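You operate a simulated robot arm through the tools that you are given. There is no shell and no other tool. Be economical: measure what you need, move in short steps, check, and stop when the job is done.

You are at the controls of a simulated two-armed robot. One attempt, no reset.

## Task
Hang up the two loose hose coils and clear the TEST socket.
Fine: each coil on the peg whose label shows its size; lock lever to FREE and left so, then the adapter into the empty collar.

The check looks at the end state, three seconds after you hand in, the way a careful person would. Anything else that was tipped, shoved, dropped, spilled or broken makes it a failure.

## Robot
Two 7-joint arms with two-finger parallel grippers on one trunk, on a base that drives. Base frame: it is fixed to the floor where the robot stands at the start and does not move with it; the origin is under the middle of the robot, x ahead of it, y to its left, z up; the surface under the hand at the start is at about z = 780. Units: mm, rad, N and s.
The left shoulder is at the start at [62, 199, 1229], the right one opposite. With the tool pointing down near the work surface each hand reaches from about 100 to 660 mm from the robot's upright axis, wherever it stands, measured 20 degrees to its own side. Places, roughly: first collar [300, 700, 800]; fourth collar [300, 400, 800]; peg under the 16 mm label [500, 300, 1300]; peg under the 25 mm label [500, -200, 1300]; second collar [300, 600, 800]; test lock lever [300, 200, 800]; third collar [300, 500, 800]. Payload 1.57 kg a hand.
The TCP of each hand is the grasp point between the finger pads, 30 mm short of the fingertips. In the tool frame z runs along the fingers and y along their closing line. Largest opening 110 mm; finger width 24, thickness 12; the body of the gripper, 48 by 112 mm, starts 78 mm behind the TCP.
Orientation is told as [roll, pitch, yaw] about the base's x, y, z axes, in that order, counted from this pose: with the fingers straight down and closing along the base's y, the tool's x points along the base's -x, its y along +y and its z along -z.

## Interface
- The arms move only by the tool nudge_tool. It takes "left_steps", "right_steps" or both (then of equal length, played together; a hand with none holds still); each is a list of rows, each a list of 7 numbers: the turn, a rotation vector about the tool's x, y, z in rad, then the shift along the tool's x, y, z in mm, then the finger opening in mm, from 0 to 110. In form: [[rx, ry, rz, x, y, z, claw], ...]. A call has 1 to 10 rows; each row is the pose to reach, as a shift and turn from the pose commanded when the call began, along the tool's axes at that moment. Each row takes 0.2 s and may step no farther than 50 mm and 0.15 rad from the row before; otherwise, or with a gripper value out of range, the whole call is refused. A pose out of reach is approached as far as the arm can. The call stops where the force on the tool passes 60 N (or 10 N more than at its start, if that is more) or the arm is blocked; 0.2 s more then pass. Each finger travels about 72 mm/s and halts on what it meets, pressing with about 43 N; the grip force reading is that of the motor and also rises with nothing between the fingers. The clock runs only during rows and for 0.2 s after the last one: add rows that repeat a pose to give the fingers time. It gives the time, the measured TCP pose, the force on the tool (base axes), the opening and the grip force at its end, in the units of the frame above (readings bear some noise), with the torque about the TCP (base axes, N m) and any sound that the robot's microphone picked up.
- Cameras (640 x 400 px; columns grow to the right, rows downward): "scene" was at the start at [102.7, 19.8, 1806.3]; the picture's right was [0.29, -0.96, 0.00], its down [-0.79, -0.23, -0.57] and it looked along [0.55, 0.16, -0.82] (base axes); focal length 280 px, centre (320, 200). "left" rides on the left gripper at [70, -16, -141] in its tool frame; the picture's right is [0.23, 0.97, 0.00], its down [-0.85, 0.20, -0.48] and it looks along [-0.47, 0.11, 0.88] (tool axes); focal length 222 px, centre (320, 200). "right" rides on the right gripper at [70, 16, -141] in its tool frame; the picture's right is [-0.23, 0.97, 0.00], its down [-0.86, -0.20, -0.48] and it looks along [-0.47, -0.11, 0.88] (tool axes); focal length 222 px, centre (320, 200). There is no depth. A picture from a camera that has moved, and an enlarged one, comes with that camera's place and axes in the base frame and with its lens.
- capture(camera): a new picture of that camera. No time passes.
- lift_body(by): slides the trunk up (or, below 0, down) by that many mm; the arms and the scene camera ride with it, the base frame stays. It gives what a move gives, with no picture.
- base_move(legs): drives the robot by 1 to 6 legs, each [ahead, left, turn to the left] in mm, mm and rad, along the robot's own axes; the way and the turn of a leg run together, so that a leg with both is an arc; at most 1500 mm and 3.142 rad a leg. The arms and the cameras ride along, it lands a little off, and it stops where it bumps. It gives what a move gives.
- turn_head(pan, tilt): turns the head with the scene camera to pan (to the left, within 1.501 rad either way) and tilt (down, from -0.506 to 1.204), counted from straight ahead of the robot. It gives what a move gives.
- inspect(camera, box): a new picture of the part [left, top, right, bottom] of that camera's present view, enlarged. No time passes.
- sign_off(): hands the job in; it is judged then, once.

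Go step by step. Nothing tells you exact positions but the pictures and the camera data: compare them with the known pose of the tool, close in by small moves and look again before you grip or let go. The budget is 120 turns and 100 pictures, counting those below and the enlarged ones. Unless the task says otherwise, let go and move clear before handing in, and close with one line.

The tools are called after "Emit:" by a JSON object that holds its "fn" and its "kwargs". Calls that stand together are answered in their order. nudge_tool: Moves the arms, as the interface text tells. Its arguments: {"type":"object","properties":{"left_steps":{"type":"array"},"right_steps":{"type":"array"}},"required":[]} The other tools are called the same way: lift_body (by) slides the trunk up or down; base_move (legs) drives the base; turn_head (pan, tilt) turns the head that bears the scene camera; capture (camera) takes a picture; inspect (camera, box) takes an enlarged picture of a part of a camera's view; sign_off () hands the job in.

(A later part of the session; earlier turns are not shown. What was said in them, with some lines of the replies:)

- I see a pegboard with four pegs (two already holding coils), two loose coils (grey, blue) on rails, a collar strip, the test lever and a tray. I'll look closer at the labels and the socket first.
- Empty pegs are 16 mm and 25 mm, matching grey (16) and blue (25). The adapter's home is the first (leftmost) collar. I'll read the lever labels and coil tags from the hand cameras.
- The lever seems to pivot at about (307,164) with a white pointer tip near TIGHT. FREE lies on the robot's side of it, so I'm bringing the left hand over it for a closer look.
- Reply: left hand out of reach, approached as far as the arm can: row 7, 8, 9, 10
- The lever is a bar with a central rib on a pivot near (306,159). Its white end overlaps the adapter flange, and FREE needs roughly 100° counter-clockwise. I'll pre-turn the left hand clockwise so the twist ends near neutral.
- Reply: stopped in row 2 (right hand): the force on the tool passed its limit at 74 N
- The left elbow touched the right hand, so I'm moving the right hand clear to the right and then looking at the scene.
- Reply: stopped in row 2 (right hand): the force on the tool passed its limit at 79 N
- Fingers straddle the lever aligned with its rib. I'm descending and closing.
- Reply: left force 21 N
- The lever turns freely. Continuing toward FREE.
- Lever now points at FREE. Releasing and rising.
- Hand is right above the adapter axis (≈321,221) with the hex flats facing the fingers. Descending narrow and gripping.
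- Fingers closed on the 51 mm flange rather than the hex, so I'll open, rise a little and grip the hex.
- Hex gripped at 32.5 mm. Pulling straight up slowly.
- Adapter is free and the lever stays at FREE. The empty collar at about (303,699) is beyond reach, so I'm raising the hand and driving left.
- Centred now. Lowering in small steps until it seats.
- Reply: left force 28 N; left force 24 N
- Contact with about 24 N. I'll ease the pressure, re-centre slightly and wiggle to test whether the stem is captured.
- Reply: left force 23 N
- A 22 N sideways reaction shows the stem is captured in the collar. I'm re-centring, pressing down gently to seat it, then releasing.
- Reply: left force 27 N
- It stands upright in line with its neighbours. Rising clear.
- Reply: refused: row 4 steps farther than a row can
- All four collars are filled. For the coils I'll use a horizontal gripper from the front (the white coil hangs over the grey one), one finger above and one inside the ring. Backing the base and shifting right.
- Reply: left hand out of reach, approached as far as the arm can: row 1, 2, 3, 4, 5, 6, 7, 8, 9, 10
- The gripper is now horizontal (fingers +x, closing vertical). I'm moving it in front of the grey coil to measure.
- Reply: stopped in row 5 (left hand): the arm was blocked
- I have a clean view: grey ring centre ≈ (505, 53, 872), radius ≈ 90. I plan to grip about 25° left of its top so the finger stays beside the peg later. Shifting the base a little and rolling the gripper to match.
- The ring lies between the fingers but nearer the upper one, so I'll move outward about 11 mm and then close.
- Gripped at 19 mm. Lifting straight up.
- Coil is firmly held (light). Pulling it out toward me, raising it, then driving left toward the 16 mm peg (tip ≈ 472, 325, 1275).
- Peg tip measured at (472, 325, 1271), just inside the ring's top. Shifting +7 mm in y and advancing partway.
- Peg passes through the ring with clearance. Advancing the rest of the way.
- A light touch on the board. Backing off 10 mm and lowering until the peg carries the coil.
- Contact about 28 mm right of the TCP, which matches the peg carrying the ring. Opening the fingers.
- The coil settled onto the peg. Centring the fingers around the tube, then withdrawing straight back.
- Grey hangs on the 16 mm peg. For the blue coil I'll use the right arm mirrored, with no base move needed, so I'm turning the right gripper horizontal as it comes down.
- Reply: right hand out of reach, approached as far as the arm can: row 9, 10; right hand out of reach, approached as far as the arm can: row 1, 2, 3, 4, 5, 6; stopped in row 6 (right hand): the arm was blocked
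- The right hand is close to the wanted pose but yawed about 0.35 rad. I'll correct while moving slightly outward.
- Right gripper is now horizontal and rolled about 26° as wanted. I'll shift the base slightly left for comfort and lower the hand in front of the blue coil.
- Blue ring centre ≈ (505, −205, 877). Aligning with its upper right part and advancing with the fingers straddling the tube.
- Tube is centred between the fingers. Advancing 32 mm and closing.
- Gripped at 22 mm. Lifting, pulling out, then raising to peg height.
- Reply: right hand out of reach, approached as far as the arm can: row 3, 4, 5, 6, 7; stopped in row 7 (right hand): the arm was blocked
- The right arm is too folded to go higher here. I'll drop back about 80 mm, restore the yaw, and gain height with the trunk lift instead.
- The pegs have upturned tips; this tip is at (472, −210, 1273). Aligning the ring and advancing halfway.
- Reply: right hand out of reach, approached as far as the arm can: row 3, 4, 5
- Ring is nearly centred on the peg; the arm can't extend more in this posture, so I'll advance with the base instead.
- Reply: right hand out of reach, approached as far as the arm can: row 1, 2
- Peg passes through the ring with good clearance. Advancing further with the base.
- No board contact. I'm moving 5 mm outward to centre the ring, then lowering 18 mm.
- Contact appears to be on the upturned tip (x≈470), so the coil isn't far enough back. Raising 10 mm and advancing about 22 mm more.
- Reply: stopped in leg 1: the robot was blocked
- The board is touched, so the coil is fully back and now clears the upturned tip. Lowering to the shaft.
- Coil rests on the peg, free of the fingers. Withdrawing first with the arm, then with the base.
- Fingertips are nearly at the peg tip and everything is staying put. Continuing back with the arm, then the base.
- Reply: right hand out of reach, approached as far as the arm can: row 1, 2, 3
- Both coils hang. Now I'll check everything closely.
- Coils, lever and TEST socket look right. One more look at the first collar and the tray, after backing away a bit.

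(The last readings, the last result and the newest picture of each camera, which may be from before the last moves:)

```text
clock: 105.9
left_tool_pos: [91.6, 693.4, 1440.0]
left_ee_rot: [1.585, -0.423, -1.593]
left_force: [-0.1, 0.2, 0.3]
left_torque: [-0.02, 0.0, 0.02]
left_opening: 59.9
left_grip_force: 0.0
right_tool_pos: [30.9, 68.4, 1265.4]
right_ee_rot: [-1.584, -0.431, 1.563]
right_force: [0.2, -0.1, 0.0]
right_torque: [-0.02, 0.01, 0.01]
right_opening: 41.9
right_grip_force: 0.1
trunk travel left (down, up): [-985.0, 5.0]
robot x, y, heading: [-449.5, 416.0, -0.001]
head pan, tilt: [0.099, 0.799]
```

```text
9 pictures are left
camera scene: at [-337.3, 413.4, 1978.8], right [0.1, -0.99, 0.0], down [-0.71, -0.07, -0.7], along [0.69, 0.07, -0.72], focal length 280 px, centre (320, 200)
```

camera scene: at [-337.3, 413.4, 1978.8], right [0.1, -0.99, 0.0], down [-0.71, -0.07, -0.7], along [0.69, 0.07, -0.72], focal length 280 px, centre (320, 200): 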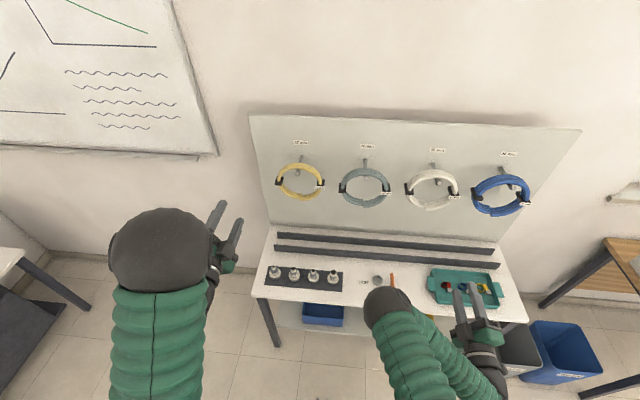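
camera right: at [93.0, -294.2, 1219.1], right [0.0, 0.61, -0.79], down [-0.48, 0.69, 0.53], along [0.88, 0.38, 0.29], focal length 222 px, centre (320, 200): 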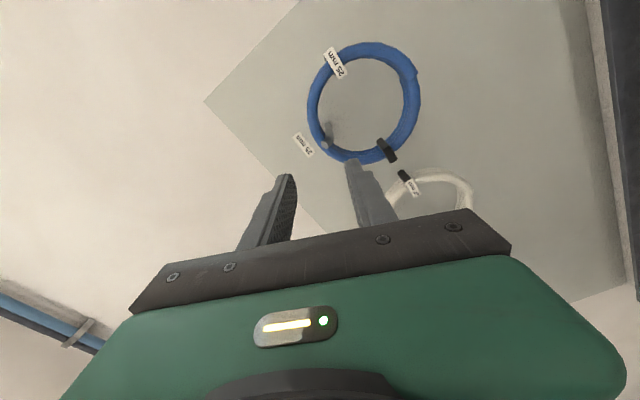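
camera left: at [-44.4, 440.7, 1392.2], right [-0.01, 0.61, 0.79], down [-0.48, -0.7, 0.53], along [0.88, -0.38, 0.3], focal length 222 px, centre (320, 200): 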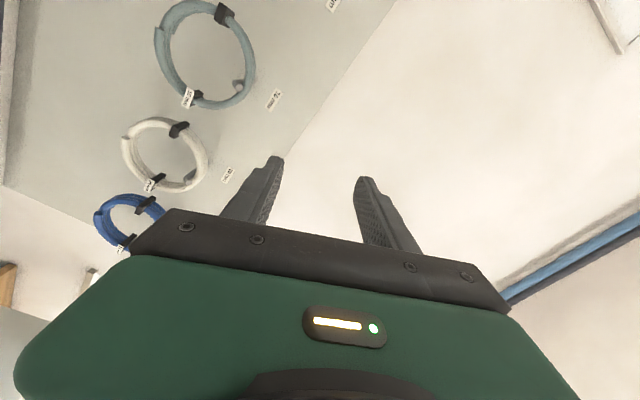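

Emit:
{"fn": "inspect", "kwargs": {"camera": "scene", "box": [255, 255, 355, 300]}}

Emit:
{"fn": "inspect", "kwargs": {"camera": "scene", "box": [330, 140, 550, 230]}}

```text
6.40 times, centred on (305, 278) of scene
camera zoom: at [-337.3, 413.4, 1978.8], right [0.1, -0.99, 0.0], down [-0.71, -0.07, -0.7], along [0.69, 0.07, -0.72], focal length 1795 px, centre (416, -296)
```

zoom: 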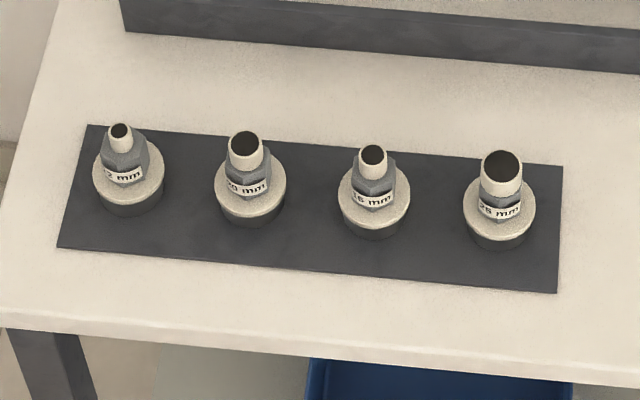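

```text
2.91 times, centred on (440, 185) of scene
camera zoom: at [-337.3, 413.4, 1978.8], right [0.1, -0.99, 0.0], down [-0.71, -0.07, -0.7], along [0.69, 0.07, -0.72], focal length 816 px, centre (-29, 244)
```

zoom: 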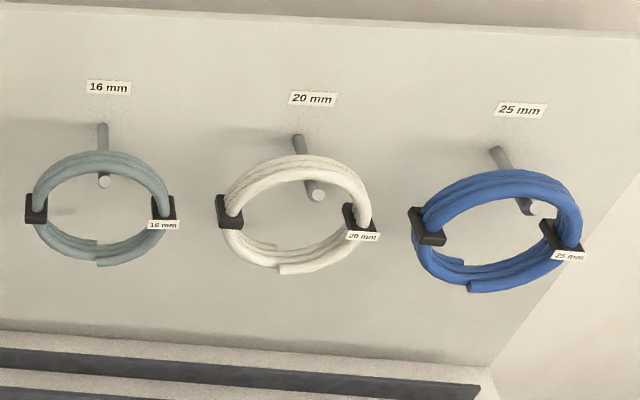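

Emit:
{"fn": "inspect", "kwargs": {"camera": "scene", "box": [262, 260, 312, 295]}}

Emit:
{"fn": "inspect", "kwargs": {"camera": "scene", "box": [465, 165, 540, 220]}}

```text
11.43 times, centred on (287, 278) of scene
camera zoom: at [-337.3, 413.4, 1978.8], right [0.1, -0.99, 0.0], down [-0.71, -0.07, -0.7], along [0.69, 0.07, -0.72], focal length 3205 px, centre (697, -686)
```

zoom: 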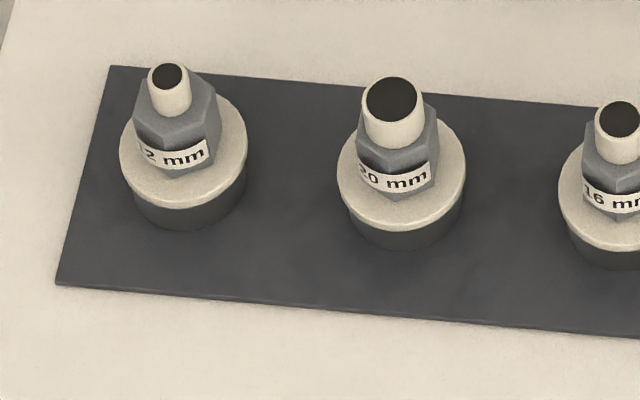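

```text
7.27 times, centred on (502, 192) of scene
camera zoom: at [-337.3, 413.4, 1978.8], right [0.1, -0.99, 0.0], down [-0.71, -0.07, -0.7], along [0.69, 0.07, -0.72], focal length 2040 px, centre (-1007, 254)
```

zoom: 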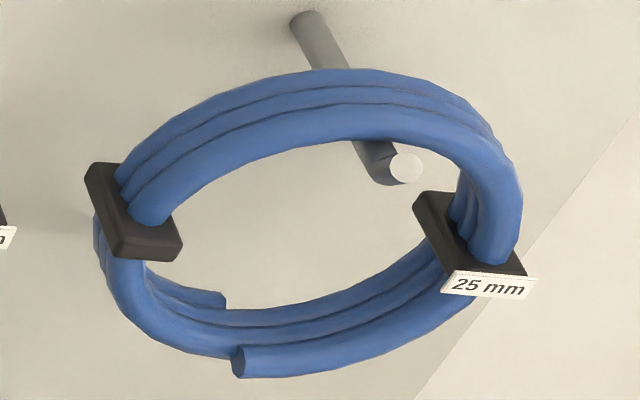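

Everything checks out: both coils are on matching pegs, the lever is at FREE, the adapter is seated level with its neighbours, and both hands are clear. Handing in.

Emit:
{"fn": "sign_off", "kwargs": {}}

```text
The job is handed in.
```

The job is handed in: the grey coil hangs on the 16 mm peg and the blue coil on the 25 mm peg. The lock lever is left at FREE, the TEST socket is empty, and its adapter is in the first collar. Early on the left elbow bumped the right hand, but in the final pictures nothing else looked moved.
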